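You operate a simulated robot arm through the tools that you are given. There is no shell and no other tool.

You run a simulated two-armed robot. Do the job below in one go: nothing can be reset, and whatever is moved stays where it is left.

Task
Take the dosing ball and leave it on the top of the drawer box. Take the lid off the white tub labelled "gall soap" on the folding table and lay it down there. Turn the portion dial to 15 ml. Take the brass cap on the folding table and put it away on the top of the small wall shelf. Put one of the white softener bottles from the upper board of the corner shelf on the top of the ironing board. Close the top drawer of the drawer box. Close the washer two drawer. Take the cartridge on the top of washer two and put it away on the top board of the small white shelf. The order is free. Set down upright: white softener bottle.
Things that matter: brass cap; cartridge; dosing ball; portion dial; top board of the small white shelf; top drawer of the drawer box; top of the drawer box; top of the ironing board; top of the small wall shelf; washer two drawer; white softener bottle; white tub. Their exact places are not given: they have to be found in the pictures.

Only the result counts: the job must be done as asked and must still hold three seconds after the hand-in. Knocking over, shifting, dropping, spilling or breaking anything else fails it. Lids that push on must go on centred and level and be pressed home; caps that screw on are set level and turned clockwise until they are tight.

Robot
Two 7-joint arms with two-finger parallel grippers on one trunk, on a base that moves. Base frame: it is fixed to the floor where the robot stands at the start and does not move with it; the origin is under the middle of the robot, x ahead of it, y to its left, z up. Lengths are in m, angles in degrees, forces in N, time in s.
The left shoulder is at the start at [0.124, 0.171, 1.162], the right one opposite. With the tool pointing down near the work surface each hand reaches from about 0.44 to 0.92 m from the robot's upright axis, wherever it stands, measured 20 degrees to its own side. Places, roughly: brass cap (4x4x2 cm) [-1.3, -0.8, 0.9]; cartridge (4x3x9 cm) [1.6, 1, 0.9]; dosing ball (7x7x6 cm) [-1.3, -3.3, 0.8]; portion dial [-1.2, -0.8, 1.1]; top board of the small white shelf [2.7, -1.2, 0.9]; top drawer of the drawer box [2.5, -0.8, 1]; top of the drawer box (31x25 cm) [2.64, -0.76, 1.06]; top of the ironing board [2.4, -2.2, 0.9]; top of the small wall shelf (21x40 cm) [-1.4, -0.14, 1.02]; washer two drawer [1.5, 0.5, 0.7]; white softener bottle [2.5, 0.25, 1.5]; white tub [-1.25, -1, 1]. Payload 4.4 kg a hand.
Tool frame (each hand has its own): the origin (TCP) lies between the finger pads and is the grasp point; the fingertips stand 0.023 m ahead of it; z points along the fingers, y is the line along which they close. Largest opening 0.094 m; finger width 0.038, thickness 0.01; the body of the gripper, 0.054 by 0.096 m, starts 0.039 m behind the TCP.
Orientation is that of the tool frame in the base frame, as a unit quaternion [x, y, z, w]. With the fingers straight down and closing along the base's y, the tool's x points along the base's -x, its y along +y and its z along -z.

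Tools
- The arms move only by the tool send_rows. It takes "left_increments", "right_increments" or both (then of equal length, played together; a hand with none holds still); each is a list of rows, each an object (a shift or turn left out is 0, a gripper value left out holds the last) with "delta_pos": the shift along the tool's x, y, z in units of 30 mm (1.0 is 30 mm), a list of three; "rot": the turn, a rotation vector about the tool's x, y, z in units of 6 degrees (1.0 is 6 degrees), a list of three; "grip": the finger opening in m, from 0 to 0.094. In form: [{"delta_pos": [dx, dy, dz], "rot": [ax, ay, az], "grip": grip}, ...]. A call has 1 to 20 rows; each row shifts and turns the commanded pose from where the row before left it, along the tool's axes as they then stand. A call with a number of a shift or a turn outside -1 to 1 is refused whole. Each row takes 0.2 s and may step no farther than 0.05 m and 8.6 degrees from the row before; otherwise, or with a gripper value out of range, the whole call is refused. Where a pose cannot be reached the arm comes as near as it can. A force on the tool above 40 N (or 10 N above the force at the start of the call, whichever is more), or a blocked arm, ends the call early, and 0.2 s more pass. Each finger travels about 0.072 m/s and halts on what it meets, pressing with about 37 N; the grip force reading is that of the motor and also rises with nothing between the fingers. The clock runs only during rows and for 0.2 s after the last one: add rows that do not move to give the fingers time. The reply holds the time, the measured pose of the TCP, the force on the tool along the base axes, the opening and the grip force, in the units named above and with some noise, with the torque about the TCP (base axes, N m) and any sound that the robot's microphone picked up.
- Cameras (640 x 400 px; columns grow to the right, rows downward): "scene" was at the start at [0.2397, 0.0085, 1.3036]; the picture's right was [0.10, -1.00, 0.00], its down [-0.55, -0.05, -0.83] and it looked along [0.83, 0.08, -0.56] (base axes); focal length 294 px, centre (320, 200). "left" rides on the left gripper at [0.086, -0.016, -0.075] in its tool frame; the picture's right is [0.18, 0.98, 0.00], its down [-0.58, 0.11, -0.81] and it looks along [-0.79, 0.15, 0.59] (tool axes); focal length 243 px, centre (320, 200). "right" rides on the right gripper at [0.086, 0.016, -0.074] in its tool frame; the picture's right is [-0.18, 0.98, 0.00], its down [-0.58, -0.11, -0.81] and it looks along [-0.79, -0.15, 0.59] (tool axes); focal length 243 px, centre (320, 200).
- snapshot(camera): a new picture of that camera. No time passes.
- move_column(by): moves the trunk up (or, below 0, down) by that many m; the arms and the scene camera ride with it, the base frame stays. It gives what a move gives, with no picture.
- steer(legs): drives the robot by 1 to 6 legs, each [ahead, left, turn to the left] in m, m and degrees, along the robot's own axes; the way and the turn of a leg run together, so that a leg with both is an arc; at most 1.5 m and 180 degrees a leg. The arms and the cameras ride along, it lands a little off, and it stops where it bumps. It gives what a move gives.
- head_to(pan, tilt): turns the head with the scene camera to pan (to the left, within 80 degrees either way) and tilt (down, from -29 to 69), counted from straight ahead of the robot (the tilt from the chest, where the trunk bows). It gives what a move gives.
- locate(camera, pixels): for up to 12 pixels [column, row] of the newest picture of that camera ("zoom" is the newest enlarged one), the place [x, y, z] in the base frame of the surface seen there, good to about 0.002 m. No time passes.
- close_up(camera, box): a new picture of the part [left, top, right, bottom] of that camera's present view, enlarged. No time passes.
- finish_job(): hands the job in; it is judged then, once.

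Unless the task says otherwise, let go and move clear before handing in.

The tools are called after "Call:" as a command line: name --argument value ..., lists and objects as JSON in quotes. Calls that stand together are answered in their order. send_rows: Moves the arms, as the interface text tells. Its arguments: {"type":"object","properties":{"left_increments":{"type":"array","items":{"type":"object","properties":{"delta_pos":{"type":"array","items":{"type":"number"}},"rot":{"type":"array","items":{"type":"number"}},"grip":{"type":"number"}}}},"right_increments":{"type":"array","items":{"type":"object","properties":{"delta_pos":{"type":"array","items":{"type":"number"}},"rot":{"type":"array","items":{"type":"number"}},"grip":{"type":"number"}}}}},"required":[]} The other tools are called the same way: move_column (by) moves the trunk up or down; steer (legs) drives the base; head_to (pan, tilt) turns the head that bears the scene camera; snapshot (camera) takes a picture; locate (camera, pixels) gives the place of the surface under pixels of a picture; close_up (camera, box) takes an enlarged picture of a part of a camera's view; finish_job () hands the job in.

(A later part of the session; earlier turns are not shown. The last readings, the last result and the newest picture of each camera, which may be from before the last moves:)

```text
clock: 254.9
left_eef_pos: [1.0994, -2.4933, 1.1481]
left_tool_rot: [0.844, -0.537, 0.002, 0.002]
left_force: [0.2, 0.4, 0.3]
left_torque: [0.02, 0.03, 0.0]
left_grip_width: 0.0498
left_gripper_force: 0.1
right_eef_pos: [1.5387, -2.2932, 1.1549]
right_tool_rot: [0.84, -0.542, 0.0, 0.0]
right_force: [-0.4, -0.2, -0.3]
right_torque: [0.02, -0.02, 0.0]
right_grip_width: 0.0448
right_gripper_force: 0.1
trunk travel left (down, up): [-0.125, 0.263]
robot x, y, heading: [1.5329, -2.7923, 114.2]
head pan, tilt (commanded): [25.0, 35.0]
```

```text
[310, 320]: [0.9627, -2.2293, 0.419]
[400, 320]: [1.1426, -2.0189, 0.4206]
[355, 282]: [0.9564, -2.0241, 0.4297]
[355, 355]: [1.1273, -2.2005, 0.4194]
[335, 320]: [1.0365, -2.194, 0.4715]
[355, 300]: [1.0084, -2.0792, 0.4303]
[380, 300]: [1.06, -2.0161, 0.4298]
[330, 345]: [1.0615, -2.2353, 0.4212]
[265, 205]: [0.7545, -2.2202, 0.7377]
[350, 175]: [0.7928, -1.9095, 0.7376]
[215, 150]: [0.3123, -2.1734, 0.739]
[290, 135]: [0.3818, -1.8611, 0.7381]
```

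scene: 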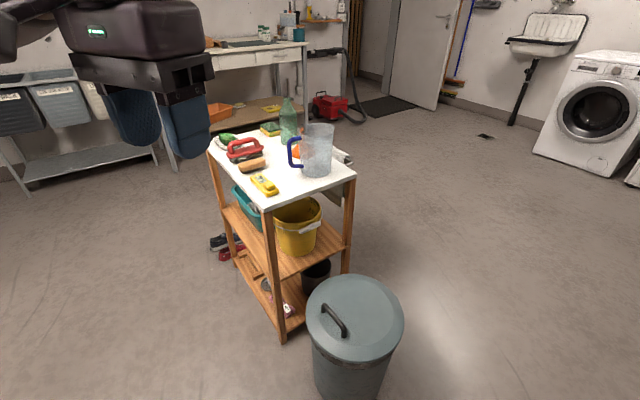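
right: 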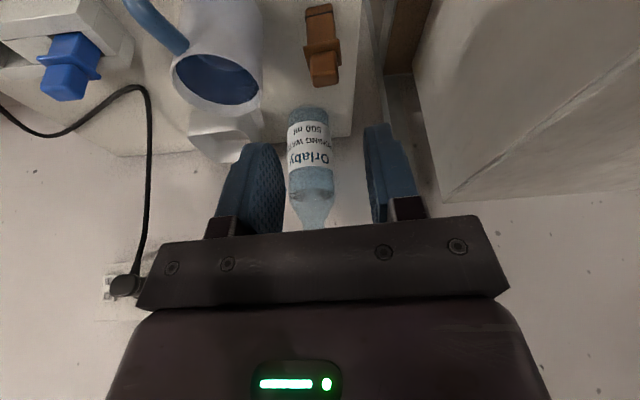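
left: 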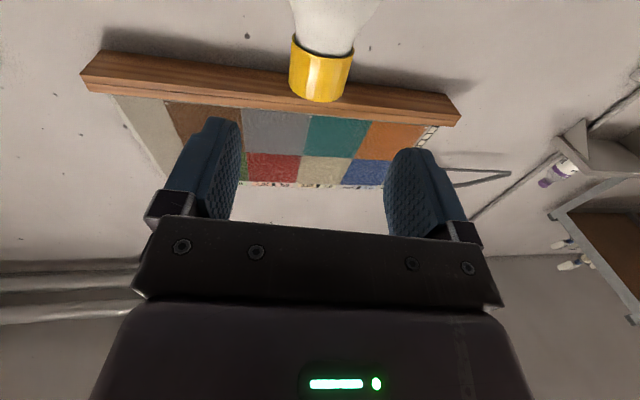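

Fitting the lid's rim gives a centre near (1.03,−2.105), the same as before within the error, so the bin has not moved. I turn to face west and look along the way to the dosing ball.

Call:
steer --legs '[[0, 0, 65.6]]'

Call:
head_to --pan 15 --tilt 20

Call:
snapshot --camera "scene"

Call:
head_to --pan 50 --tilt 25

Call:
snapshot --camera "scene"

```text
clock: 258.2
left_eef_pos: [1.0845, -3.0715, 1.1475]
left_tool_rot: [1.0, 0.012, 0.004, 0.001]
left_force: [1.1, 0.8, 0.2]
left_torque: [-0.01, -0.01, 0.03]
left_grip_width: 0.05
left_gripper_force: 0.0
right_eef_pos: [1.0783, -2.5905, 1.1536]
right_tool_rot: [1.0, 0.006, 0.0, 0.0]
right_force: [-0.5, -0.5, -0.9]
right_torque: [0.01, 0.04, 0.02]
right_grip_width: 0.0451
right_gripper_force: 0.1
trunk travel left (down, up): [-0.125, 0.263]
robot x, y, heading: [1.5354, -2.7928, -179.3]
head pan, tilt (commanded): [25.0, 35.0]
```

```text
clock: 258.9
left_eef_pos: [1.0857, -3.071, 1.1473]
left_tool_rot: [1.0, 0.013, 0.004, 0.0]
left_force: [0.2, -0.1, 0.8]
left_torque: [0.04, -0.04, 0.0]
left_grip_width: 0.05
left_gripper_force: 0.0
right_eef_pos: [1.0783, -2.5897, 1.1534]
right_tool_rot: [1.0, 0.007, 0.0, 0.0]
right_force: [0.6, 0.4, -0.2]
right_torque: [-0.01, 0.01, -0.03]
right_grip_width: 0.0452
right_gripper_force: 0.0
trunk travel left (down, up): [-0.125, 0.263]
robot x, y, heading: [1.5351, -2.7961, -179.3]
head pan, tilt (commanded): [15.0, 20.0]
```

```text
taken
```

scene: 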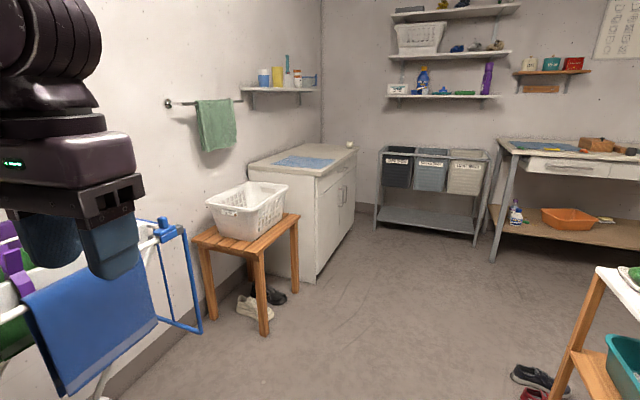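

```text
clock: 259.9
left_eef_pos: [1.0849, -3.071, 1.1481]
left_tool_rot: [1.0, 0.011, 0.004, 0.001]
left_force: [-0.3, -0.2, -0.1]
left_torque: [-0.01, 0.0, -0.04]
left_grip_width: 0.0502
left_gripper_force: 0.0
right_eef_pos: [1.0773, -2.59, 1.1548]
right_tool_rot: [1.0, 0.007, 0.0, 0.0]
right_force: [-0.4, -0.5, 0.0]
right_torque: [-0.04, -0.01, 0.01]
right_grip_width: 0.0452
right_gripper_force: 0.1
trunk travel left (down, up): [-0.125, 0.263]
robot x, y, heading: [1.5288, -2.7931, -179.3]
head pan, tilt (commanded): [50.0, 25.0]
```

```text
taken
```

scene: 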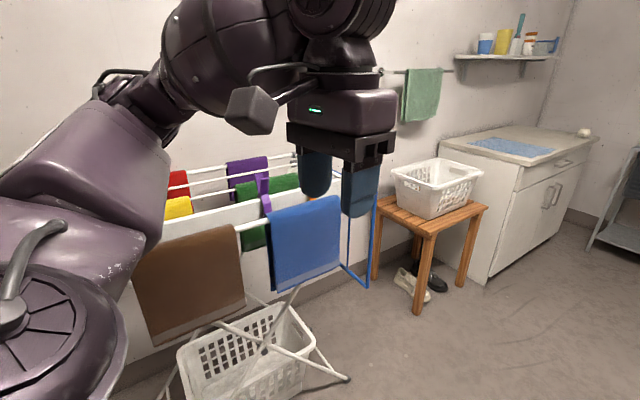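

The white ball on the far corner of the white cabinet (px 583,132) should be the dosing ball. I locate it along with the obstacles on the way: the drying rack, the stool and the cabinet.

Call:
locate --camera "scene" --pixels '[[583, 132], [486, 208], [420, 232], [378, 200], [418, 310], [360, 285], [305, 205], [345, 380], [490, 270], [150, 240], [440, 160], [350, 190]]'

Call:
close_up --camera "scene" --box '[520, 90, 640, 165]'

```text
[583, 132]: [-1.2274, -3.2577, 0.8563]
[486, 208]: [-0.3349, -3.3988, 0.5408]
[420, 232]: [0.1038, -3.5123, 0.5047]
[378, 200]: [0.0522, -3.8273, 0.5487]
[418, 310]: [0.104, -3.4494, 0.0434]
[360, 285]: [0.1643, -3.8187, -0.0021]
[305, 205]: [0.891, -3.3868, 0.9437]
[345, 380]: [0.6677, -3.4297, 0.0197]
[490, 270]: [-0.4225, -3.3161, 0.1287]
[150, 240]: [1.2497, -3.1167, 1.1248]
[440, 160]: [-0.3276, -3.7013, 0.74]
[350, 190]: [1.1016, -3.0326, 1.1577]
```

```text
5.33 times, centred on (580, 128) of scene
```

zoom: 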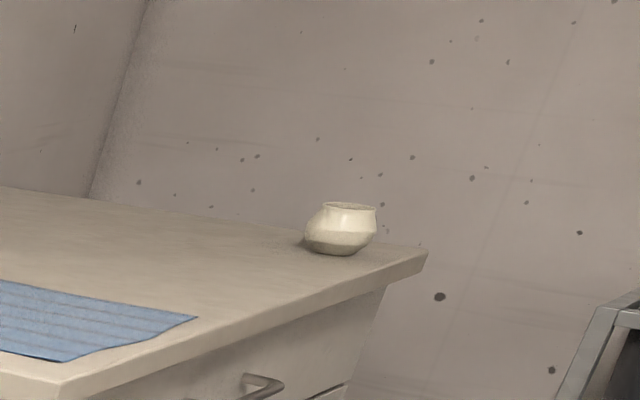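

The dosing ball sits at about (−1.23,−3.26), z≈0.82–0.88, on the cabinet's front corner. I raise the trunk a little and drive west between the trolley and the drying rack, then turn to face the cabinet.

Call:
move_column --by 0.1

Call:
steer --legs '[[1.5, -0.04, -0.7], [0.95, 0, 0]]'

Call:
steer --legs '[[0, 0, 90]]'

Call:
head_to --pan -10 --tilt 35

Call:
snapshot --camera "scene"

```text
clock: 261.3
left_eef_pos: [1.0835, -3.0713, 1.2457]
left_tool_rot: [1.0, 0.013, 0.005, 0.001]
left_force: [-0.5, 0.0, -0.1]
left_torque: [0.02, -0.05, 0.0]
left_grip_width: 0.0498
left_gripper_force: 0.1
right_eef_pos: [1.0769, -2.5899, 1.2528]
right_tool_rot: [1.0, 0.006, 0.001, 0.0]
right_force: [0.0, -0.7, -0.9]
right_torque: [0.0, 0.0, 0.0]
right_grip_width: 0.0451
right_gripper_force: 0.0
trunk travel left (down, up): [-0.225, 0.163]
robot x, y, heading: [1.5353, -2.7935, -179.2]
head pan, tilt (commanded): [50.0, 25.0]
```

```text
refused: leg 1 is longer than a leg can be; nothing moved
```

```text
clock: 265.5
left_eef_pos: [1.815, -3.2422, 1.247]
left_tool_rot: [0.696, 0.718, 0.002, -0.002]
left_force: [-0.8, -0.3, 0.4]
left_torque: [-0.01, 0.0, -0.04]
left_grip_width: 0.05
left_gripper_force: 0.1
right_eef_pos: [1.3366, -3.2526, 1.2548]
right_tool_rot: [0.699, 0.715, 0.0, -0.001]
right_force: [-0.3, 0.2, 0.2]
right_torque: [0.01, -0.03, 0.0]
right_grip_width: 0.045
right_gripper_force: 0.2
trunk travel left (down, up): [-0.225, 0.163]
robot x, y, heading: [1.5327, -2.7933, -89.2]
head pan, tilt (commanded): [50.0, 25.0]
```

```text
clock: 266.8
left_eef_pos: [1.8165, -3.2423, 1.2466]
left_tool_rot: [0.695, 0.719, 0.003, -0.002]
left_force: [0.3, -0.1, -0.3]
left_torque: [0.02, 0.04, 0.0]
left_grip_width: 0.05
left_gripper_force: 0.1
right_eef_pos: [1.3346, -3.2523, 1.2536]
right_tool_rot: [0.7, 0.714, 0.0, 0.0]
right_force: [-0.4, -0.1, 0.2]
right_torque: [-0.02, -0.02, -0.02]
right_grip_width: 0.0449
right_gripper_force: 0.0
trunk travel left (down, up): [-0.225, 0.163]
robot x, y, heading: [1.5361, -2.7918, -88.6]
head pan, tilt (commanded): [-10.0, 35.0]
```

```text
taken
```

scene: 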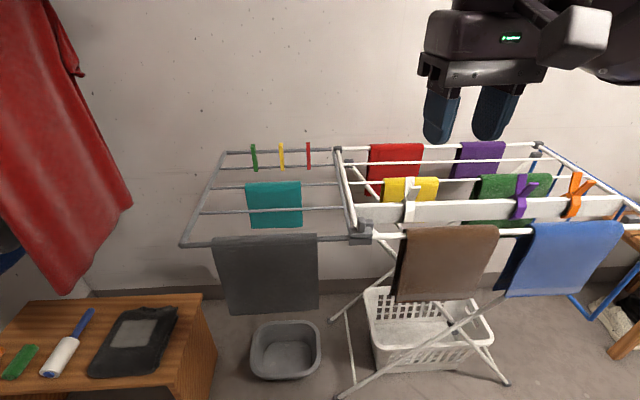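

The first drive was refused for being a hair too long, and only the turn happened; the hands are well above the drying rack. From this heading I can strafe right (west) to the cabinet.

Call:
steer --legs '[[0, -1.45, -0.6], [0, -1.0, 0]]'

Call:
snapshot --camera "scene"

```text
clock: 288.6
left_eef_pos: [-0.6526, -3.3076, 1.2481]
left_tool_rot: [0.694, 0.72, 0.003, -0.002]
left_force: [0.8, 0.2, -0.5]
left_torque: [0.0, 0.01, 0.01]
left_grip_width: 0.0499
left_gripper_force: 0.1
right_eef_pos: [-1.1338, -3.3206, 1.2546]
right_tool_rot: [0.699, 0.715, 0.001, 0.0]
right_force: [0.5, 0.1, 0.5]
right_torque: [0.01, -0.01, -0.06]
right_grip_width: 0.0454
right_gripper_force: 0.0
trunk travel left (down, up): [-0.225, 0.163]
robot x, y, heading: [-0.9366, -2.8604, -88.3]
head pan, tilt (commanded): [-10.0, 35.0]
```

```text
taken
```

scene: 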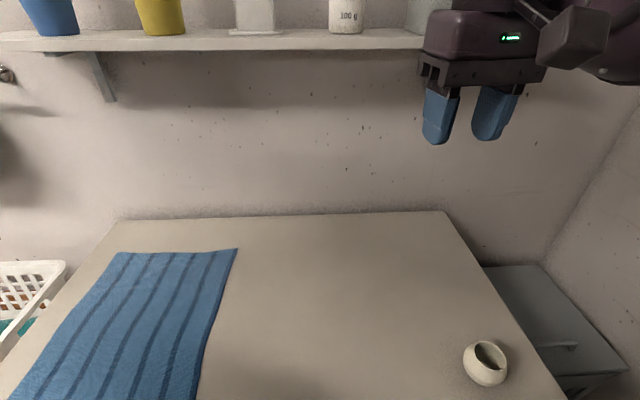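

The dosing ball is at px (485,363). I locate it precisely and back up to a good working distance.

Call:
close_up --camera "scene" --box '[430, 325, 550, 400]'

Call:
locate --camera "zoom" --pixels '[[180, 180], [390, 180], [290, 90], [290, 300], [240, 200], [330, 130], [300, 170], [420, 320], [150, 300], [500, 100], [230, 130], [350, 240]]'

Call:
steer --legs '[[-0.36, 0, -1.7]]'

Call:
snapshot --camera "scene"

```text
5.33 times, centred on (490, 362) of scene
```

zoom: 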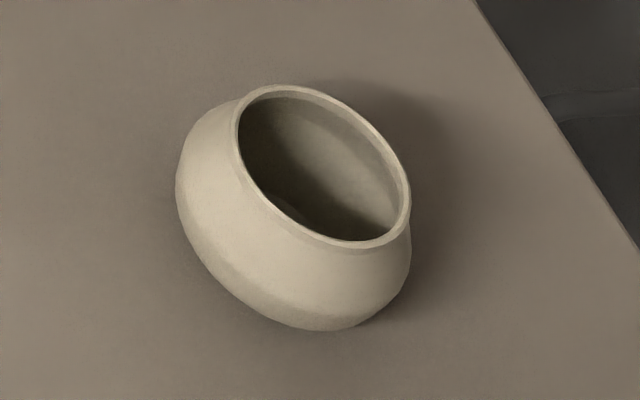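

```text
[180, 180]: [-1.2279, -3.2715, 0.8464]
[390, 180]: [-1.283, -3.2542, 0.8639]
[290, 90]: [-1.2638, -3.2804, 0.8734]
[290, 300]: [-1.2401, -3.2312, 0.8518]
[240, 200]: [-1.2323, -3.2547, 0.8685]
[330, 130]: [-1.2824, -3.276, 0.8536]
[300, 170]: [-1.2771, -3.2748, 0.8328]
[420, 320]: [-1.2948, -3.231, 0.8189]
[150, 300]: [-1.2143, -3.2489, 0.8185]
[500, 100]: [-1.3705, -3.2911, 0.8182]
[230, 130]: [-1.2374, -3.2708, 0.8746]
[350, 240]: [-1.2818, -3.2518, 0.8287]
```

```text
clock: 290.9
left_eef_pos: [-0.6663, -2.9595, 1.2475]
left_tool_rot: [0.702, 0.713, 0.003, -0.002]
left_force: [-0.1, 0.9, 0.5]
left_torque: [0.0, 0.01, 0.0]
left_grip_width: 0.05
left_gripper_force: 0.1
right_eef_pos: [-1.1474, -2.9605, 1.2539]
right_tool_rot: [0.707, 0.707, 0.0, 0.0]
right_force: [-0.5, 0.0, -0.5]
right_torque: [-0.03, 0.01, 0.0]
right_grip_width: 0.0449
right_gripper_force: 0.1
trunk travel left (down, up): [-0.225, 0.163]
robot x, y, heading: [-0.9369, -2.5076, -89.7]
head pan, tilt (commanded): [-10.0, 35.0]
```

```text
taken
```

scene: 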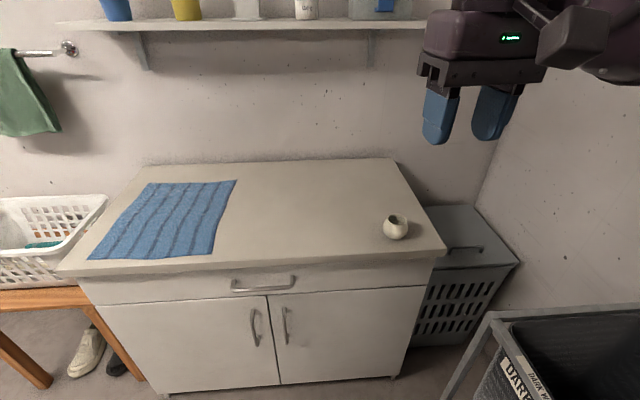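

The ball's middle is at about (−1.258,−3.258) with the cabinet top at z 0.8185. I bring the right hand above it with the fingers fully open.

Call:
send_rows --right_increments '[{"delta_pos": [-0.99, -0.369, 0.6], "grip": 0.094}, {"delta_pos": [-0.99, -0.369, 0.6]}, {"delta_pos": [-0.99, -0.369, 0.6]}, {"delta_pos": [-0.99, -0.369, 0.6]}, {"delta_pos": [-0.99, -0.369, 0.6]}, {"delta_pos": [-0.99, -0.369, 0.6]}, {"delta_pos": [-0.99, -0.369, 0.6]}, {"delta_pos": [-0.99, -0.369, 0.6]}, {"delta_pos": [-0.99, -0.369, 0.6]}, {"delta_pos": [-0.99, -0.369, 0.6]}, {}]'

Call:
snapshot --camera "right"

Call:
snapshot --camera "scene"

Call:
locate --camera "right" --pixels '[[310, 40], [320, 60], [300, 60], [340, 60]]'

```text
clock: 293.2
left_eef_pos: [-0.6656, -2.9594, 1.2484]
left_tool_rot: [0.702, 0.712, 0.003, -0.001]
left_force: [0.3, 0.7, 1.0]
left_torque: [0.02, -0.01, -0.01]
left_grip_width: 0.0501
left_gripper_force: 0.1
right_eef_pos: [-1.258, -3.2583, 1.0762]
right_tool_rot: [0.706, 0.708, -0.001, 0.0]
right_force: [-0.2, 0.5, 0.5]
right_torque: [0.0, -0.01, 0.0]
right_grip_width: 0.0941
right_gripper_force: 0.0
trunk travel left (down, up): [-0.225, 0.163]
robot x, y, heading: [-0.9412, -2.5077, -89.9]
head pan, tilt (commanded): [-10.0, 35.0]
```

```text
taken
```

right: 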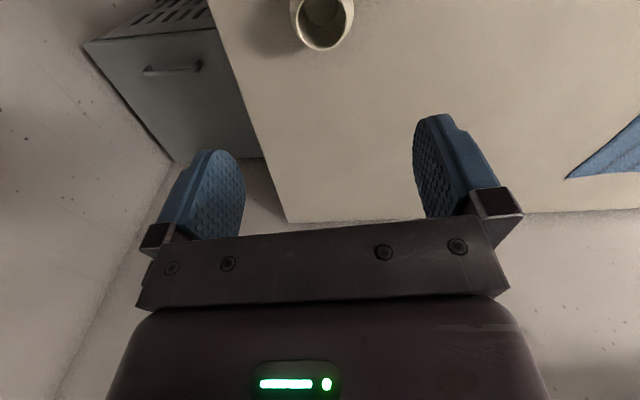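

```text
taken
```

scene: 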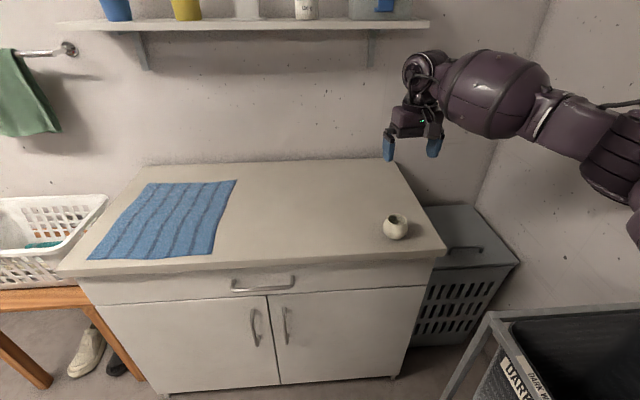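

```text
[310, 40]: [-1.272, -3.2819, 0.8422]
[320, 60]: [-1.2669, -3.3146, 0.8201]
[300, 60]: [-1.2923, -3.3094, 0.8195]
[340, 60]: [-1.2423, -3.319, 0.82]
```

The ball is seen at the top of the right picture (px 322,20). I measure its extents once more from the scene camera.

Call:
close_up --camera "scene" --box '[360, 195, 440, 245]'

Call:
locate --camera "zoom" --pixels '[[195, 250], [200, 270], [285, 180], [375, 250], [370, 280], [285, 330], [285, 300], [240, 180], [340, 190], [230, 310], [340, 320], [285, 250]]'

```text
8.00 times, centred on (400, 220) of scene
```

zoom: 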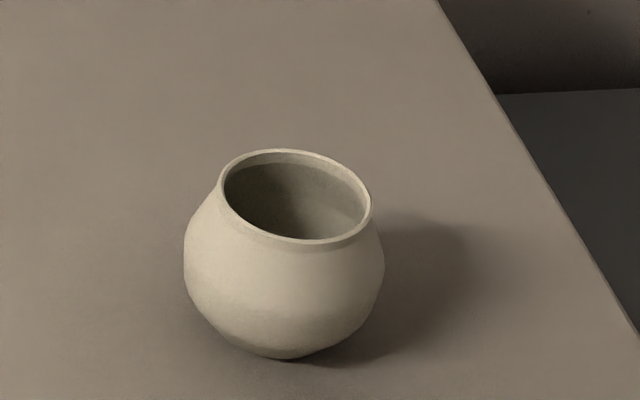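

```text
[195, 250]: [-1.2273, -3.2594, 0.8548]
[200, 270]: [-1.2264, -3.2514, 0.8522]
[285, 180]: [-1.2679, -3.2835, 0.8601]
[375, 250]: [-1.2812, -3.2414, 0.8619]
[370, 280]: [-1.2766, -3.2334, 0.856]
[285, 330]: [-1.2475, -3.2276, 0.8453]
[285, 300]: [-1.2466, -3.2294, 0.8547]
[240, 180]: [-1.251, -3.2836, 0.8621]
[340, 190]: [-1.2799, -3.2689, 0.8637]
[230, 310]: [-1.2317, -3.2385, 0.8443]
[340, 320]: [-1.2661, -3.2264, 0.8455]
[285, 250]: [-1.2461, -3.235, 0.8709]
```

The ball's centre is about (−1.256,−3.260) with a diameter near 65–70 mm, right below the open fingers. I lower to z≈0.848.

Call:
send_rows --right_increments '[{"delta_pos": [0, 0.05, 0.95]}, {"delta_pos": [0, 0, 0.95]}, {"delta_pos": [0, 0, 0.95]}, {"delta_pos": [0, 0, 0.95]}, {"delta_pos": [0, 0, 0.95]}, {"delta_pos": [0, 0, 0.95]}, {"delta_pos": [0, 0, 0.95]}, {"delta_pos": [0, 0, 0.9]}, {}]'

Call:
close_up --camera "scene" --box '[336, 175, 464, 255]'

Call:
snapshot --camera "right"

```text
clock: 295.2
left_eef_pos: [-0.6664, -2.9609, 1.2474]
left_tool_rot: [0.702, 0.712, 0.003, -0.002]
left_force: [-0.2, -0.5, -0.2]
left_torque: [0.02, 0.0, -0.01]
left_grip_width: 0.05
left_gripper_force: 0.1
right_eef_pos: [-1.256, -3.2589, 0.8488]
right_tool_rot: [0.707, 0.708, 0.0, 0.001]
right_force: [0.1, 0.1, 0.6]
right_torque: [-0.02, 0.01, 0.0]
right_grip_width: 0.094
right_gripper_force: 0.0
trunk travel left (down, up): [-0.225, 0.163]
robot x, y, heading: [-0.9408, -2.5046, -90.2]
head pan, tilt (commanded): [-10.0, 35.0]
```

```text
5.00 times, centred on (400, 215) of scene
```

zoom: 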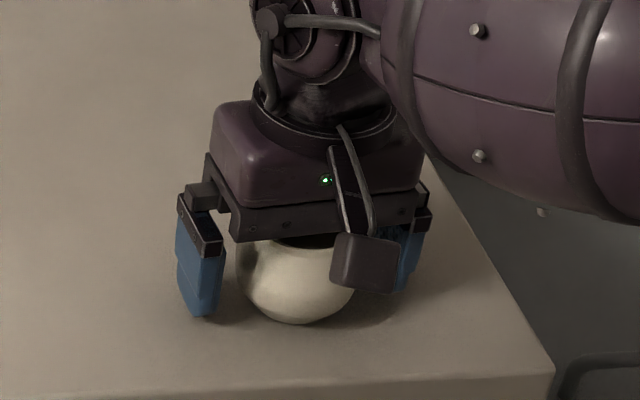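

```text
taken
```

right: 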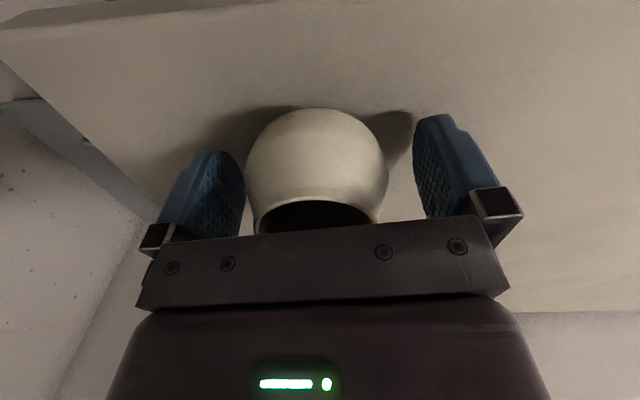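

The ball sits between the fingers. I close them.

Call:
send_rows --right_increments '[{"grip": 0.075}, {"grip": 0.06}, {"grip": 0.05}, {"grip": 0.04}, {}, {}]'

Call:
snapshot --camera "right"

```text
clock: 296.6
left_eef_pos: [-0.6682, -2.9595, 1.2472]
left_tool_rot: [0.702, 0.712, 0.003, -0.001]
left_force: [-0.5, -0.4, 0.2]
left_torque: [-0.02, -0.01, 0.01]
left_grip_width: 0.05
left_gripper_force: 0.1
right_eef_pos: [-1.255, -3.2593, 0.8489]
right_tool_rot: [0.707, 0.707, 0.0, 0.0]
right_force: [-1.3, 0.6, 0.1]
right_torque: [0.02, 0.01, 0.01]
right_grip_width: 0.064
right_gripper_force: 36.7
trunk travel left (down, up): [-0.225, 0.163]
robot x, y, heading: [-0.9408, -2.5083, -90.0]
head pan, tilt (commanded): [-10.0, 35.0]
```

```text
taken
```

right: 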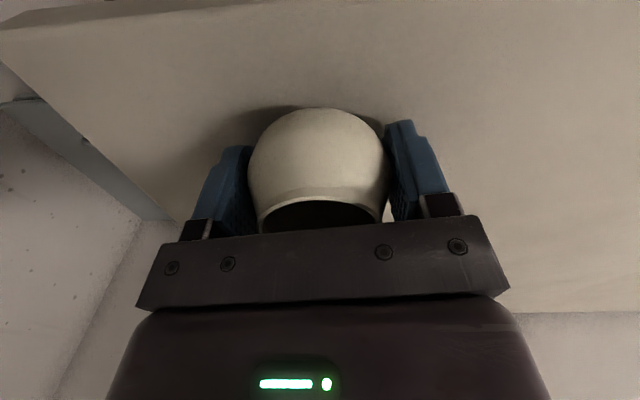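

The ball is gripped (width 0.064). I lift it and pull it in, then turn to face east.

Call:
send_rows --right_increments '[{"delta_pos": [0, 0, -0.5]}, {"delta_pos": [0, 0, -1]}, {"delta_pos": [0, 0, -1]}, {"delta_pos": [0, 0, -1]}, {"delta_pos": [0, 0, -1]}, {"delta_pos": [0, 0, -1]}, {"delta_pos": [0, 0, -1]}, {"delta_pos": [0.5, 0, -1]}, {"delta_pos": [1, 0.3, -0.9]}, {"delta_pos": [1, 0.3, -0.9]}, {"delta_pos": [1, 0.3, -0.9]}, {"delta_pos": [1, 0.3, -0.9]}, {"delta_pos": [1, 0.3, -0.5]}, {"delta_pos": [1, 0.3, 0]}, {"delta_pos": [1, 0.3, 0]}, {}]'

Call:
snapshot --camera "right"

Call:
steer --legs '[[0, 0, 90]]'

Call:
head_to --pan 0 --tilt 25

Call:
snapshot --camera "scene"

```text
clock: 300.1
left_eef_pos: [-0.6545, -2.9614, 1.244]
left_tool_rot: [0.701, 0.713, 0.0, -0.006]
left_force: [0.3, -0.5, 0.1]
left_torque: [0.03, 0.03, -0.01]
left_grip_width: 0.05
left_gripper_force: 0.0
right_eef_pos: [-1.1813, -3.0365, 1.2]
right_tool_rot: [0.705, 0.709, -0.004, -0.003]
right_force: [-0.4, -1.1, -0.5]
right_torque: [-0.01, -0.02, -0.01]
right_grip_width: 0.0642
right_gripper_force: 36.8
trunk travel left (down, up): [-0.225, 0.163]
robot x, y, heading: [-0.9382, -2.5037, -89.6]
head pan, tilt (commanded): [-10.0, 35.0]
```

```text
taken
```

right: 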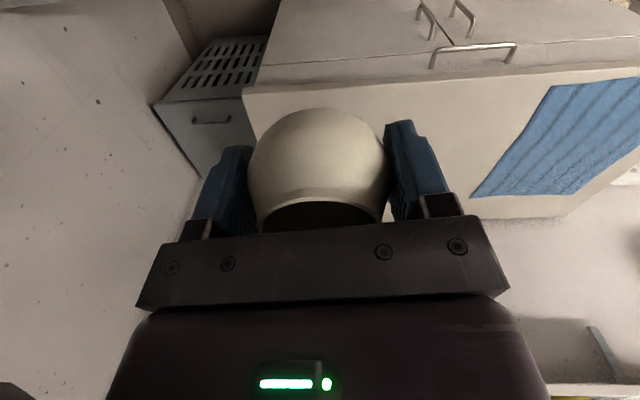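

```text
clock: 304.3
left_eef_pos: [-0.4849, -2.2351, 1.2461]
left_tool_rot: [-0.005, 1.0, 0.001, -0.004]
left_force: [-0.1, 0.8, 1.1]
left_torque: [-0.02, -0.01, 0.0]
left_grip_width: 0.0499
left_gripper_force: 0.2
right_eef_pos: [-0.4118, -2.7639, 1.1974]
right_tool_rot: [0.001, 1.0, 0.0, 0.0]
right_force: [0.6, 0.1, -0.6]
right_torque: [0.0, -0.02, -0.01]
right_grip_width: 0.0642
right_gripper_force: 37.1
trunk travel left (down, up): [-0.225, 0.163]
robot x, y, heading: [-0.9405, -2.5085, -0.1]
head pan, tilt (commanded): [-10.0, 35.0]
```

```text
clock: 305.0
left_eef_pos: [-0.4849, -2.2359, 1.2459]
left_tool_rot: [-0.005, 1.0, 0.001, -0.004]
left_force: [0.6, 0.7, 0.2]
left_torque: [0.01, 0.0, -0.02]
left_grip_width: 0.0501
left_gripper_force: 0.0
right_eef_pos: [-0.4138, -2.7637, 1.197]
right_tool_rot: [0.001, 1.0, 0.0, 0.0]
right_force: [0.2, -0.6, 0.2]
right_torque: [0.01, -0.01, 0.04]
right_grip_width: 0.0639
right_gripper_force: 36.9
trunk travel left (down, up): [-0.225, 0.163]
robot x, y, heading: [-0.9411, -2.5065, -0.2]
head pan, tilt (commanded): [0.0, 25.0]
```

```text
taken
```

scene: 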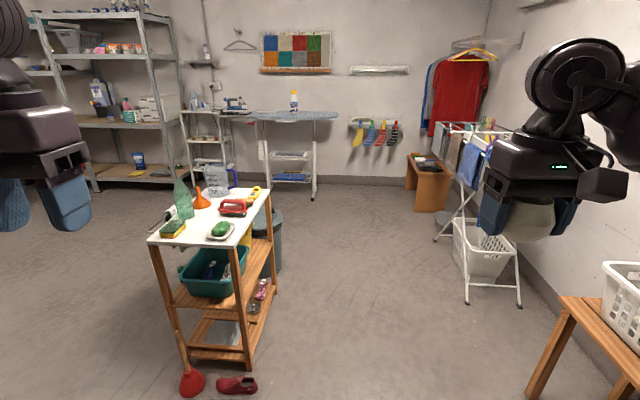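

The way east is clear north of the trolley; a plunger and a shoe lie by its near legs (px 190–240, 385). I look left before strafing north.

Call:
head_to --pan 70 --tilt 30

Call:
snapshot --camera "scene"

Call:
locate --camera "scene" --pixels '[[100, 100], [60, 120], [150, 110], [200, 250], [100, 250], [30, 200], [350, 250], [500, 200]]'

```text
clock: 306.4
left_eef_pos: [-0.4851, -2.2353, 1.2466]
left_tool_rot: [-0.005, 1.0, 0.001, -0.004]
left_force: [0.5, 0.1, 0.0]
left_torque: [-0.05, 0.01, 0.03]
left_grip_width: 0.05
left_gripper_force: 0.1
right_eef_pos: [-0.4129, -2.7641, 1.1982]
right_tool_rot: [0.001, 1.0, 0.0, 0.0]
right_force: [0.0, 0.8, -0.3]
right_torque: [0.04, 0.02, 0.01]
right_grip_width: 0.064
right_gripper_force: 36.9
trunk travel left (down, up): [-0.225, 0.163]
robot x, y, heading: [-0.942, -2.5066, -0.3]
head pan, tilt (commanded): [70.0, 30.0]
```

```text
taken
```

scene: 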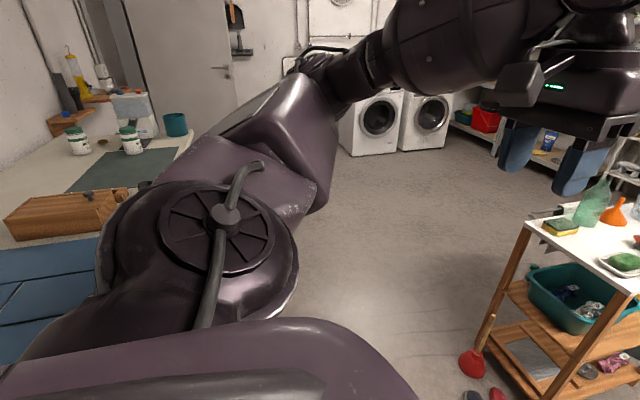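

```text
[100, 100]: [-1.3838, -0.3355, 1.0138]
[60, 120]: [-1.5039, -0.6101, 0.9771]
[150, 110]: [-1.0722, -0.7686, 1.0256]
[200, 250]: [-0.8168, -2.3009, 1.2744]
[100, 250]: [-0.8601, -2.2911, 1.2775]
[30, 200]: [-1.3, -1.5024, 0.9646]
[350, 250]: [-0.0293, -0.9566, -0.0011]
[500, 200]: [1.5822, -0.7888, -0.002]
```

The folding table is close on my left (px 0–200) and the plunger at px (472,365). I locate the plunger and the table edge to choose a corridor.

Call:
locate --camera "scene" --pixels '[[472, 365], [495, 395], [470, 395], [485, 330], [190, 150], [120, 195], [185, 135], [130, 140], [78, 140], [540, 395]]'

Call:
head_to --pan 40 --tilt 40

Call:
snapshot --camera "scene"

```text
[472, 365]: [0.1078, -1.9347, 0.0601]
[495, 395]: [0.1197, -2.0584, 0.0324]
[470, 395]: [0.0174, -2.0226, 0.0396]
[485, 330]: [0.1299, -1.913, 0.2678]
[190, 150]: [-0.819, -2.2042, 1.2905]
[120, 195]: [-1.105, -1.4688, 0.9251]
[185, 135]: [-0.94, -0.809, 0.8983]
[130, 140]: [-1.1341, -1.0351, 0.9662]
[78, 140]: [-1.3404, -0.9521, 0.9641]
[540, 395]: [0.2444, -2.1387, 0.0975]
```

```text
clock: 307.3
left_eef_pos: [-0.486, -2.2367, 1.2464]
left_tool_rot: [-0.004, 1.0, 0.001, -0.004]
left_force: [0.3, 0.1, 0.0]
left_torque: [0.05, -0.01, 0.01]
left_grip_width: 0.0498
left_gripper_force: 0.1
right_eef_pos: [-0.4134, -2.7637, 1.197]
right_tool_rot: [0.0, 1.0, 0.001, 0.0]
right_force: [0.5, 0.3, 0.1]
right_torque: [0.02, 0.01, -0.04]
right_grip_width: 0.0639
right_gripper_force: 37.1
trunk travel left (down, up): [-0.225, 0.163]
robot x, y, heading: [-0.942, -2.5068, -0.2]
head pan, tilt (commanded): [40.0, 40.0]
```

```text
taken
```

scene: 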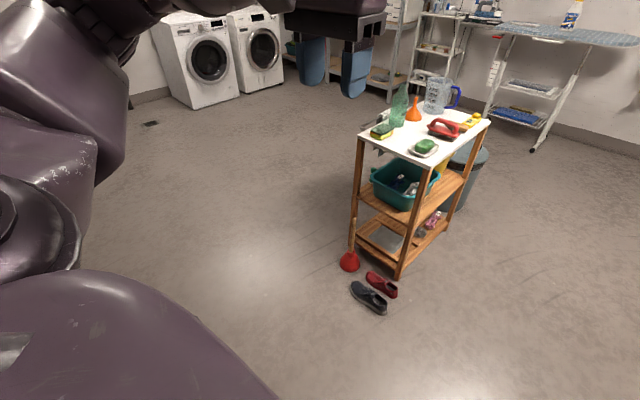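

The corridor between the table edge (x≈−0.94) and the shoes (x≈0.0) is wide enough at x≈−0.47. I drive ahead, north, then east toward the drawer box.

Call:
steer --legs '[[0.47, 0, 0], [0, 1.4, 0], [1.49, 0, 0.2], [0.4, 0.55, 0]]'

Call:
head_to --pan -15 --tilt 25

Call:
snapshot --camera "scene"

```text
clock: 334.0
left_eef_pos: [1.8327, -0.2885, 1.2473]
left_tool_rot: [-0.005, 1.0, 0.001, -0.005]
left_force: [0.0, -0.6, 0.0]
left_torque: [0.02, 0.0, 0.0]
left_grip_width: 0.0498
left_gripper_force: 0.0
right_eef_pos: [1.9047, -0.8156, 1.1973]
right_tool_rot: [0.001, 1.0, 0.0, 0.001]
right_force: [0.0, -0.5, -0.4]
right_torque: [0.02, 0.01, 0.0]
right_grip_width: 0.0638
right_gripper_force: 36.1
trunk travel left (down, up): [-0.225, 0.163]
robot x, y, heading: [1.3774, -0.561, -0.2]
head pan, tilt (commanded): [40.0, 40.0]
```

```text
clock: 335.2
left_eef_pos: [1.8329, -0.2886, 1.2474]
left_tool_rot: [-0.005, 1.0, 0.001, -0.003]
left_force: [0.0, 0.1, -0.6]
left_torque: [-0.02, -0.02, -0.01]
left_grip_width: 0.0499
left_gripper_force: 0.0
right_eef_pos: [1.9048, -0.8148, 1.1979]
right_tool_rot: [0.001, 1.0, 0.0, 0.0]
right_force: [-0.1, 0.0, 0.1]
right_torque: [-0.02, 0.04, 0.05]
right_grip_width: 0.0638
right_gripper_force: 37.1
trunk travel left (down, up): [-0.225, 0.163]
robot x, y, heading: [1.3769, -0.5586, -0.5]
head pan, tilt (commanded): [-15.0, 25.0]
```

```text
taken
```

scene: 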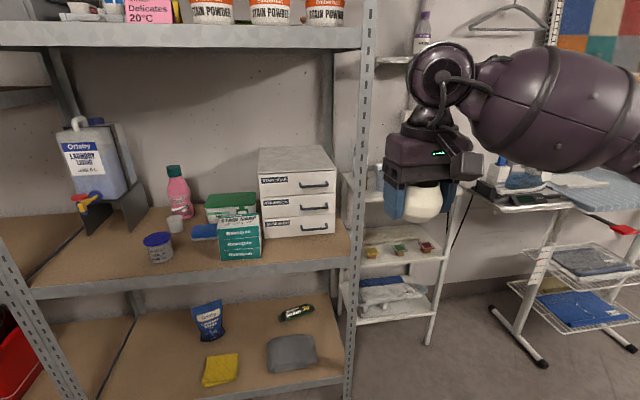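

I see the closed drawer box (px 295,190) and the upper board's beam (row ~40). I measure the box top and the beam's underside.

Call:
locate --camera "scene" --pixels '[[262, 150], [325, 150], [262, 172], [330, 168], [295, 160], [300, 30], [300, 46], [200, 46], [340, 100], [358, 200], [280, 155], [310, 165]]'

```text
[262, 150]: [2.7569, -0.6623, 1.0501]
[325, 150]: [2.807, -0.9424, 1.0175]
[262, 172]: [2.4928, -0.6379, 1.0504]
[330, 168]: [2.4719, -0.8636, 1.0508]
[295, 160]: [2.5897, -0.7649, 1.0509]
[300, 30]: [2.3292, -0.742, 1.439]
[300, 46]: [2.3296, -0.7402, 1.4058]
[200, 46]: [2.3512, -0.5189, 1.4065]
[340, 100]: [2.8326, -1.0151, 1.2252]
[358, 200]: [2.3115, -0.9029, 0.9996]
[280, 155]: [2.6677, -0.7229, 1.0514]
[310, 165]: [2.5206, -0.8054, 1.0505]
```

The box top lies at z≈1.0505 and the beam's underside at z≈1.405, so there is room for the hand. I lower the trunk a bit, pull the left hand back, and drive up to the rack slightly turned right.

Call:
send_rows --left_increments '[{"delta_pos": [1, 0.3, 0]}, {"delta_pos": [1, 0.3, 0]}, {"delta_pos": [1, 0.3, 0]}, {}]'

Call:
move_column --by -0.07

Call:
steer --legs '[[0.36, 0.29, 0], [0, 0, -11.5]]'

Call:
head_to --pan -15 --tilt 25

Call:
snapshot --camera "scene"

```text
clock: 336.2
left_eef_pos: [1.7426, -0.2621, 1.2478]
left_tool_rot: [-0.006, 1.0, 0.001, -0.003]
left_force: [0.1, 0.6, -1.5]
left_torque: [-0.01, 0.04, 0.01]
left_grip_width: 0.0499
left_gripper_force: 0.1
right_eef_pos: [1.9049, -0.8168, 1.1963]
right_tool_rot: [0.001, 1.0, 0.0, 0.0]
right_force: [0.0, -0.4, -1.3]
right_torque: [-0.01, 0.04, 0.03]
right_grip_width: 0.0637
right_gripper_force: 37.0
trunk travel left (down, up): [-0.225, 0.163]
robot x, y, heading: [1.3774, -0.5582, -0.1]
head pan, tilt (commanded): [-15.0, 25.0]
```

```text
clock: 337.3
left_eef_pos: [1.7409, -0.2608, 1.1781]
left_tool_rot: [-0.005, 1.0, 0.001, -0.002]
left_force: [-0.9, -0.4, 0.1]
left_torque: [0.0, 0.01, 0.02]
left_grip_width: 0.0501
left_gripper_force: 0.1
right_eef_pos: [1.9038, -0.8155, 1.1282]
right_tool_rot: [0.001, 1.0, -0.001, 0.001]
right_force: [0.1, 0.6, -0.2]
right_torque: [0.0, -0.01, -0.01]
right_grip_width: 0.0638
right_gripper_force: 36.6
trunk travel left (down, up): [-0.155, 0.233]
robot x, y, heading: [1.378, -0.5576, 0.1]
head pan, tilt (commanded): [-15.0, 25.0]
```

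```text
clock: 341.2
left_eef_pos: [2.1589, -0.047, 1.1787]
left_tool_rot: [0.093, 0.996, 0.001, -0.003]
left_force: [0.6, -0.4, -0.2]
left_torque: [-0.03, -0.01, 0.04]
left_grip_width: 0.0501
left_gripper_force: 0.1
right_eef_pos: [2.2097, -0.6222, 1.1277]
right_tool_rot: [0.099, 0.995, 0.0, 0.0]
right_force: [-0.1, -0.3, -0.4]
right_torque: [0.01, 0.0, 0.03]
right_grip_width: 0.0638
right_gripper_force: 37.2
trunk travel left (down, up): [-0.155, 0.233]
robot x, y, heading: [1.7434, -0.269, -11.3]
head pan, tilt (commanded): [-15.0, 25.0]
```

```text
clock: 341.8
left_eef_pos: [2.1583, -0.0461, 1.1776]
left_tool_rot: [0.092, 0.996, 0.002, -0.004]
left_force: [0.0, 0.8, 0.0]
left_torque: [-0.02, 0.01, -0.04]
left_grip_width: 0.0499
left_gripper_force: 0.2
right_eef_pos: [2.2095, -0.6208, 1.1271]
right_tool_rot: [0.099, 0.995, 0.0, 0.001]
right_force: [0.4, 0.3, 0.1]
right_torque: [0.04, 0.0, 0.02]
right_grip_width: 0.064
right_gripper_force: 37.0
trunk travel left (down, up): [-0.155, 0.233]
robot x, y, heading: [1.7416, -0.2703, -11.4]
head pan, tilt (commanded): [-15.0, 25.0]
```

```text
taken
```

scene: 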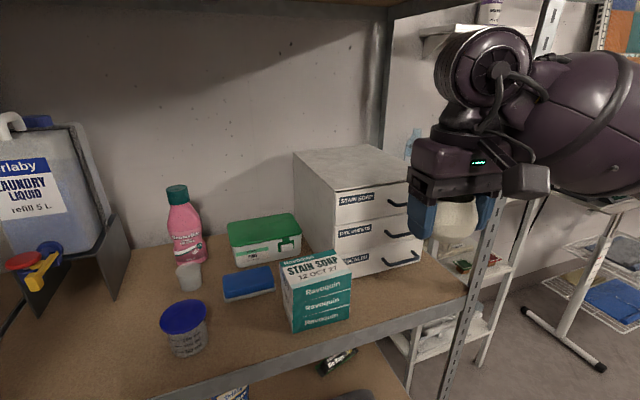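

The forearm leaves the wrist to the right, so I locate it relative to the rack post (px 480,290) before reaching in.

Call:
locate --camera "scene" --pixels '[[500, 70], [540, 100], [590, 130], [625, 150], [600, 70], [480, 290], [545, 20], [480, 60]]'

Call:
head_to --pan -60 --tilt 15

Call:
snapshot --camera "scene"

Call:
locate --camera "scene" --pixels '[[100, 120], [150, 150], [200, 170], [260, 180], [320, 180], [380, 200], [60, 100], [250, 130]]'

```text
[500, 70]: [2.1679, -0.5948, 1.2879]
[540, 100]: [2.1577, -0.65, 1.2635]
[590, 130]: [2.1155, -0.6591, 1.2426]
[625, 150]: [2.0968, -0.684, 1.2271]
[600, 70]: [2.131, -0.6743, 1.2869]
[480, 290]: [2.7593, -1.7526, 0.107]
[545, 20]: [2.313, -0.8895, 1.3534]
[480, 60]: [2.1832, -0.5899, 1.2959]
```

```text
clock: 342.9
left_eef_pos: [2.1582, -0.0458, 1.1783]
left_tool_rot: [0.092, 0.996, 0.0, -0.003]
left_force: [0.8, -0.1, -0.2]
left_torque: [0.01, -0.03, 0.01]
left_grip_width: 0.0501
left_gripper_force: 0.1
right_eef_pos: [2.2096, -0.6216, 1.1272]
right_tool_rot: [0.099, 0.995, 0.0, 0.0]
right_force: [0.0, 0.8, 0.0]
right_torque: [0.02, 0.0, -0.01]
right_grip_width: 0.0638
right_gripper_force: 37.3
trunk travel left (down, up): [-0.155, 0.233]
robot x, y, heading: [1.7422, -0.2677, -11.4]
head pan, tilt (commanded): [-60.0, 15.0]
```

```text
taken
```

scene: 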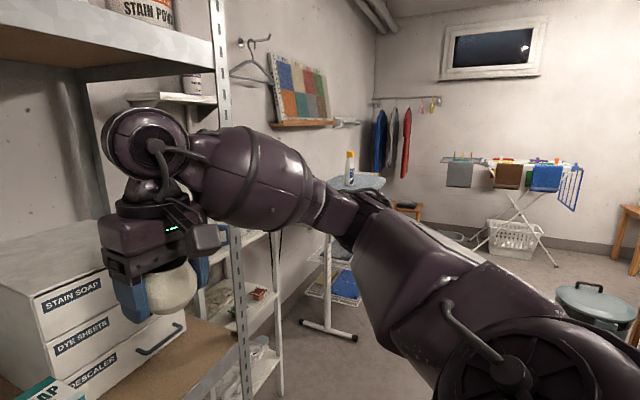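

```text
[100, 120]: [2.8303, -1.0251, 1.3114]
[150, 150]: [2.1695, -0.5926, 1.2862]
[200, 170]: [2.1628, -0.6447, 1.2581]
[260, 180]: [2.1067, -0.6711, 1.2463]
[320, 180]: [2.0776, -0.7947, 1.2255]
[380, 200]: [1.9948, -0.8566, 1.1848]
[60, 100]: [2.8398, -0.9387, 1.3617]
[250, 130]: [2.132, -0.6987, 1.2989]
```

The wrist is at z≈1.29, the elbow at about (1.97,−0.88). By my reckoning the forearm will pass ~5 cm left of the post, so I drive 0.13 m ahead and reach in halfway, then look.

Call:
steer --legs '[[0.13, 0, 0]]'

Call:
send_rows --right_increments '[{"delta_pos": [-0.98, -0.1, 0]}, {"delta_pos": [-0.98, -0.1, 0]}, {"delta_pos": [-0.98, -0.1, 0]}, {"delta_pos": [-0.98, -0.1, 0]}, {}]'

Call:
head_to --pan -35 --tilt 20

Call:
snapshot --camera "scene"

```text
clock: 344.2
left_eef_pos: [2.2838, -0.0718, 1.1775]
left_tool_rot: [0.092, 0.996, 0.001, -0.003]
left_force: [0.5, -0.7, 0.2]
left_torque: [-0.01, 0.04, -0.01]
left_grip_width: 0.0499
left_gripper_force: 0.0
right_eef_pos: [2.3351, -0.6465, 1.1276]
right_tool_rot: [0.098, 0.995, 0.0, 0.0]
right_force: [1.1, -0.5, -0.3]
right_torque: [-0.01, 0.03, 0.02]
right_grip_width: 0.0636
right_gripper_force: 36.5
trunk travel left (down, up): [-0.155, 0.233]
robot x, y, heading: [1.8711, -0.2926, -11.3]
head pan, tilt (commanded): [-60.0, 15.0]
```

```text
clock: 345.4
left_eef_pos: [2.283, -0.0705, 1.1781]
left_tool_rot: [0.093, 0.996, 0.001, -0.004]
left_force: [-0.3, 0.4, -0.2]
left_torque: [-0.01, 0.0, 0.0]
left_grip_width: 0.0499
left_gripper_force: 0.0
right_eef_pos: [2.4477, -0.6833, 1.128]
right_tool_rot: [0.099, 0.995, 0.0, 0.001]
right_force: [-0.5, 0.4, -0.4]
right_torque: [-0.02, 0.01, -0.01]
right_grip_width: 0.0635
right_gripper_force: 37.1
trunk travel left (down, up): [-0.155, 0.233]
robot x, y, heading: [1.8726, -0.2955, -11.4]
head pan, tilt (commanded): [-60.0, 15.0]
```

```text
clock: 346.3
left_eef_pos: [2.2836, -0.0716, 1.178]
left_tool_rot: [0.092, 0.996, 0.001, -0.004]
left_force: [0.5, 0.5, 0.6]
left_torque: [0.0, 0.0, 0.03]
left_grip_width: 0.0499
left_gripper_force: 0.2
right_eef_pos: [2.4475, -0.6807, 1.1269]
right_tool_rot: [0.098, 0.995, 0.0, -0.001]
right_force: [0.4, 1.0, -0.3]
right_torque: [0.01, -0.02, 0.01]
right_grip_width: 0.0637
right_gripper_force: 37.3
trunk travel left (down, up): [-0.155, 0.233]
robot x, y, heading: [1.8668, -0.2895, -11.3]
head pan, tilt (commanded): [-35.0, 20.0]
```

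```text
taken
```

scene: 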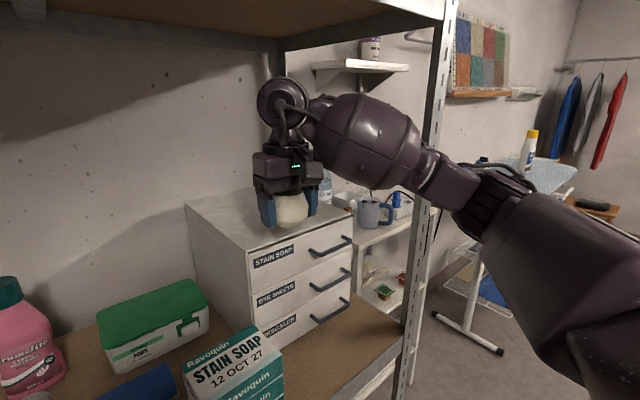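

The forearm now crosses in front of the post in the picture (px 425,165). I measure the gap between them.

Call:
locate --camera "scene" --pixels '[[380, 140], [400, 150], [415, 165], [430, 175], [450, 185], [435, 110], [432, 215], [440, 60], [480, 200], [350, 130]]'

```text
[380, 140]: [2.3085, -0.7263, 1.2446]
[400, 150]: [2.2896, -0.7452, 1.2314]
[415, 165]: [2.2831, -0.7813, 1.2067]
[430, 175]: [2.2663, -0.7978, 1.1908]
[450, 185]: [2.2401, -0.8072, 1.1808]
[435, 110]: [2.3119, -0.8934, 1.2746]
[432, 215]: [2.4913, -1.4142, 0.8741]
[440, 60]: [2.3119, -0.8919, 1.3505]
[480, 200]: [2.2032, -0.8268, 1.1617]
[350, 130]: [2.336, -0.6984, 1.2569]
```

The forearm's far side is only 1–2 cm from the post, so going on from here is unsafe. I shift the base left by 0.14 m (and slightly back), so the arm reaches in from the left, and look again.

Call:
steer --legs '[[-0.05, 0.14, 0]]'

Call:
send_rows --right_increments '[{"delta_pos": [-0.856, -0.767, 0]}, {"delta_pos": [-0.856, -0.767, 0]}, {"delta_pos": [-0.856, -0.767, 0]}, {}]'

Call:
snapshot --camera "scene"

Call:
locate --camera "scene" --pixels '[[380, 140], [400, 150], [415, 165], [430, 175], [450, 185], [470, 60], [480, 200], [350, 130], [460, 100]]'

```text
clock: 348.1
left_eef_pos: [2.2615, 0.0743, 1.1766]
left_tool_rot: [0.092, 0.996, 0.001, -0.004]
left_force: [0.6, -0.5, 0.1]
left_torque: [0.0, 0.0, 0.0]
left_grip_width: 0.0502
left_gripper_force: 0.0
right_eef_pos: [2.4253, -0.5363, 1.1276]
right_tool_rot: [0.099, 0.995, 0.0, 0.001]
right_force: [0.4, 0.8, -0.6]
right_torque: [0.02, 0.0, 0.0]
right_grip_width: 0.0636
right_gripper_force: 37.0
trunk travel left (down, up): [-0.155, 0.233]
robot x, y, heading: [1.8443, -0.1508, -11.2]
head pan, tilt (commanded): [-35.0, 20.0]
```

```text
clock: 349.1
left_eef_pos: [2.2615, 0.0734, 1.1779]
left_tool_rot: [0.093, 0.996, 0.001, -0.004]
left_force: [-0.9, -0.4, 1.1]
left_torque: [0.01, 0.01, -0.03]
left_grip_width: 0.0501
left_gripper_force: 0.1
right_eef_pos: [2.4893, -0.6195, 1.1265]
right_tool_rot: [0.098, 0.995, 0.0, 0.0]
right_force: [-0.2, -0.6, -0.8]
right_torque: [-0.03, 0.01, -0.01]
right_grip_width: 0.0636
right_gripper_force: 36.5
trunk travel left (down, up): [-0.155, 0.233]
robot x, y, heading: [1.8501, -0.1489, -11.5]
head pan, tilt (commanded): [-35.0, 20.0]
```

```text
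taken
```

scene: 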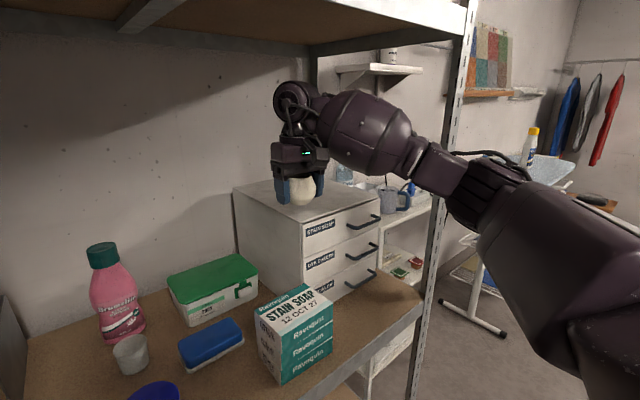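

```text
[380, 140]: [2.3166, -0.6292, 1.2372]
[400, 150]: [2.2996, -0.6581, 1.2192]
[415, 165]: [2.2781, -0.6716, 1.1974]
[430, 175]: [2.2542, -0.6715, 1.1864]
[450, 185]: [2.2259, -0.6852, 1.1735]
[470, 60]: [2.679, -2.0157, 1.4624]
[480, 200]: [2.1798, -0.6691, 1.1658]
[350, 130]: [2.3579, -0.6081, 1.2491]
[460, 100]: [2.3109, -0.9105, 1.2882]
```

The forearm now passes ~14 cm from the post. I continue to the spot above the box top.

Call:
send_rows --right_increments '[{"delta_pos": [-0.856, -0.767, 0]}, {"delta_pos": [-0.856, -0.767, 0]}, {"delta_pos": [-0.7, -0.767, 0]}, {}]'

Call:
snapshot --camera "scene"

Call:
locate --camera "scene" --pixels '[[400, 150], [415, 165], [430, 175], [450, 185], [480, 200], [380, 140], [320, 180], [320, 195]]'

```text
clock: 350.1
left_eef_pos: [2.2623, 0.0725, 1.1783]
left_tool_rot: [0.091, 0.996, 0.001, -0.003]
left_force: [0.2, -1.3, 0.8]
left_torque: [0.04, 0.02, -0.01]
left_grip_width: 0.0496
left_gripper_force: 0.1
right_eef_pos: [2.5478, -0.7028, 1.1269]
right_tool_rot: [0.099, 0.995, 0.001, -0.001]
right_force: [0.2, 0.2, -0.3]
right_torque: [0.0, 0.0, 0.01]
right_grip_width: 0.0638
right_gripper_force: 37.1
trunk travel left (down, up): [-0.155, 0.233]
robot x, y, heading: [1.846, -0.1504, -11.3]
head pan, tilt (commanded): [-35.0, 20.0]
```

```text
taken
```

scene: 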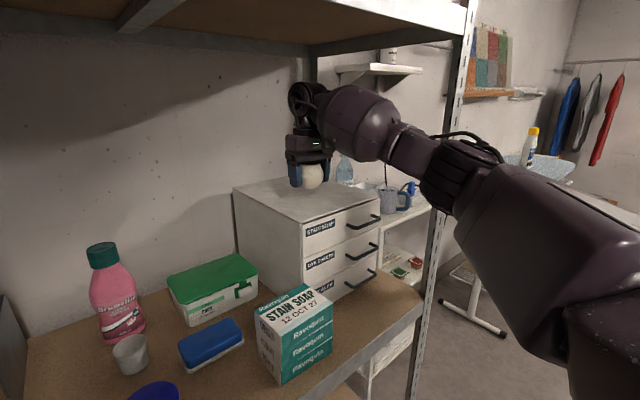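

```text
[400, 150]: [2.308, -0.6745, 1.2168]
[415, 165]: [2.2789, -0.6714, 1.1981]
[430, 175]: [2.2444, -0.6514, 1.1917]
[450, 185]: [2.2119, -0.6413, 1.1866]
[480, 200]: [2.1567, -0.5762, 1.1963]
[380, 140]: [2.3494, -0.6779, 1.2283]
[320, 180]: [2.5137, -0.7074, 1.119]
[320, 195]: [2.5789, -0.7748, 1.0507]
```

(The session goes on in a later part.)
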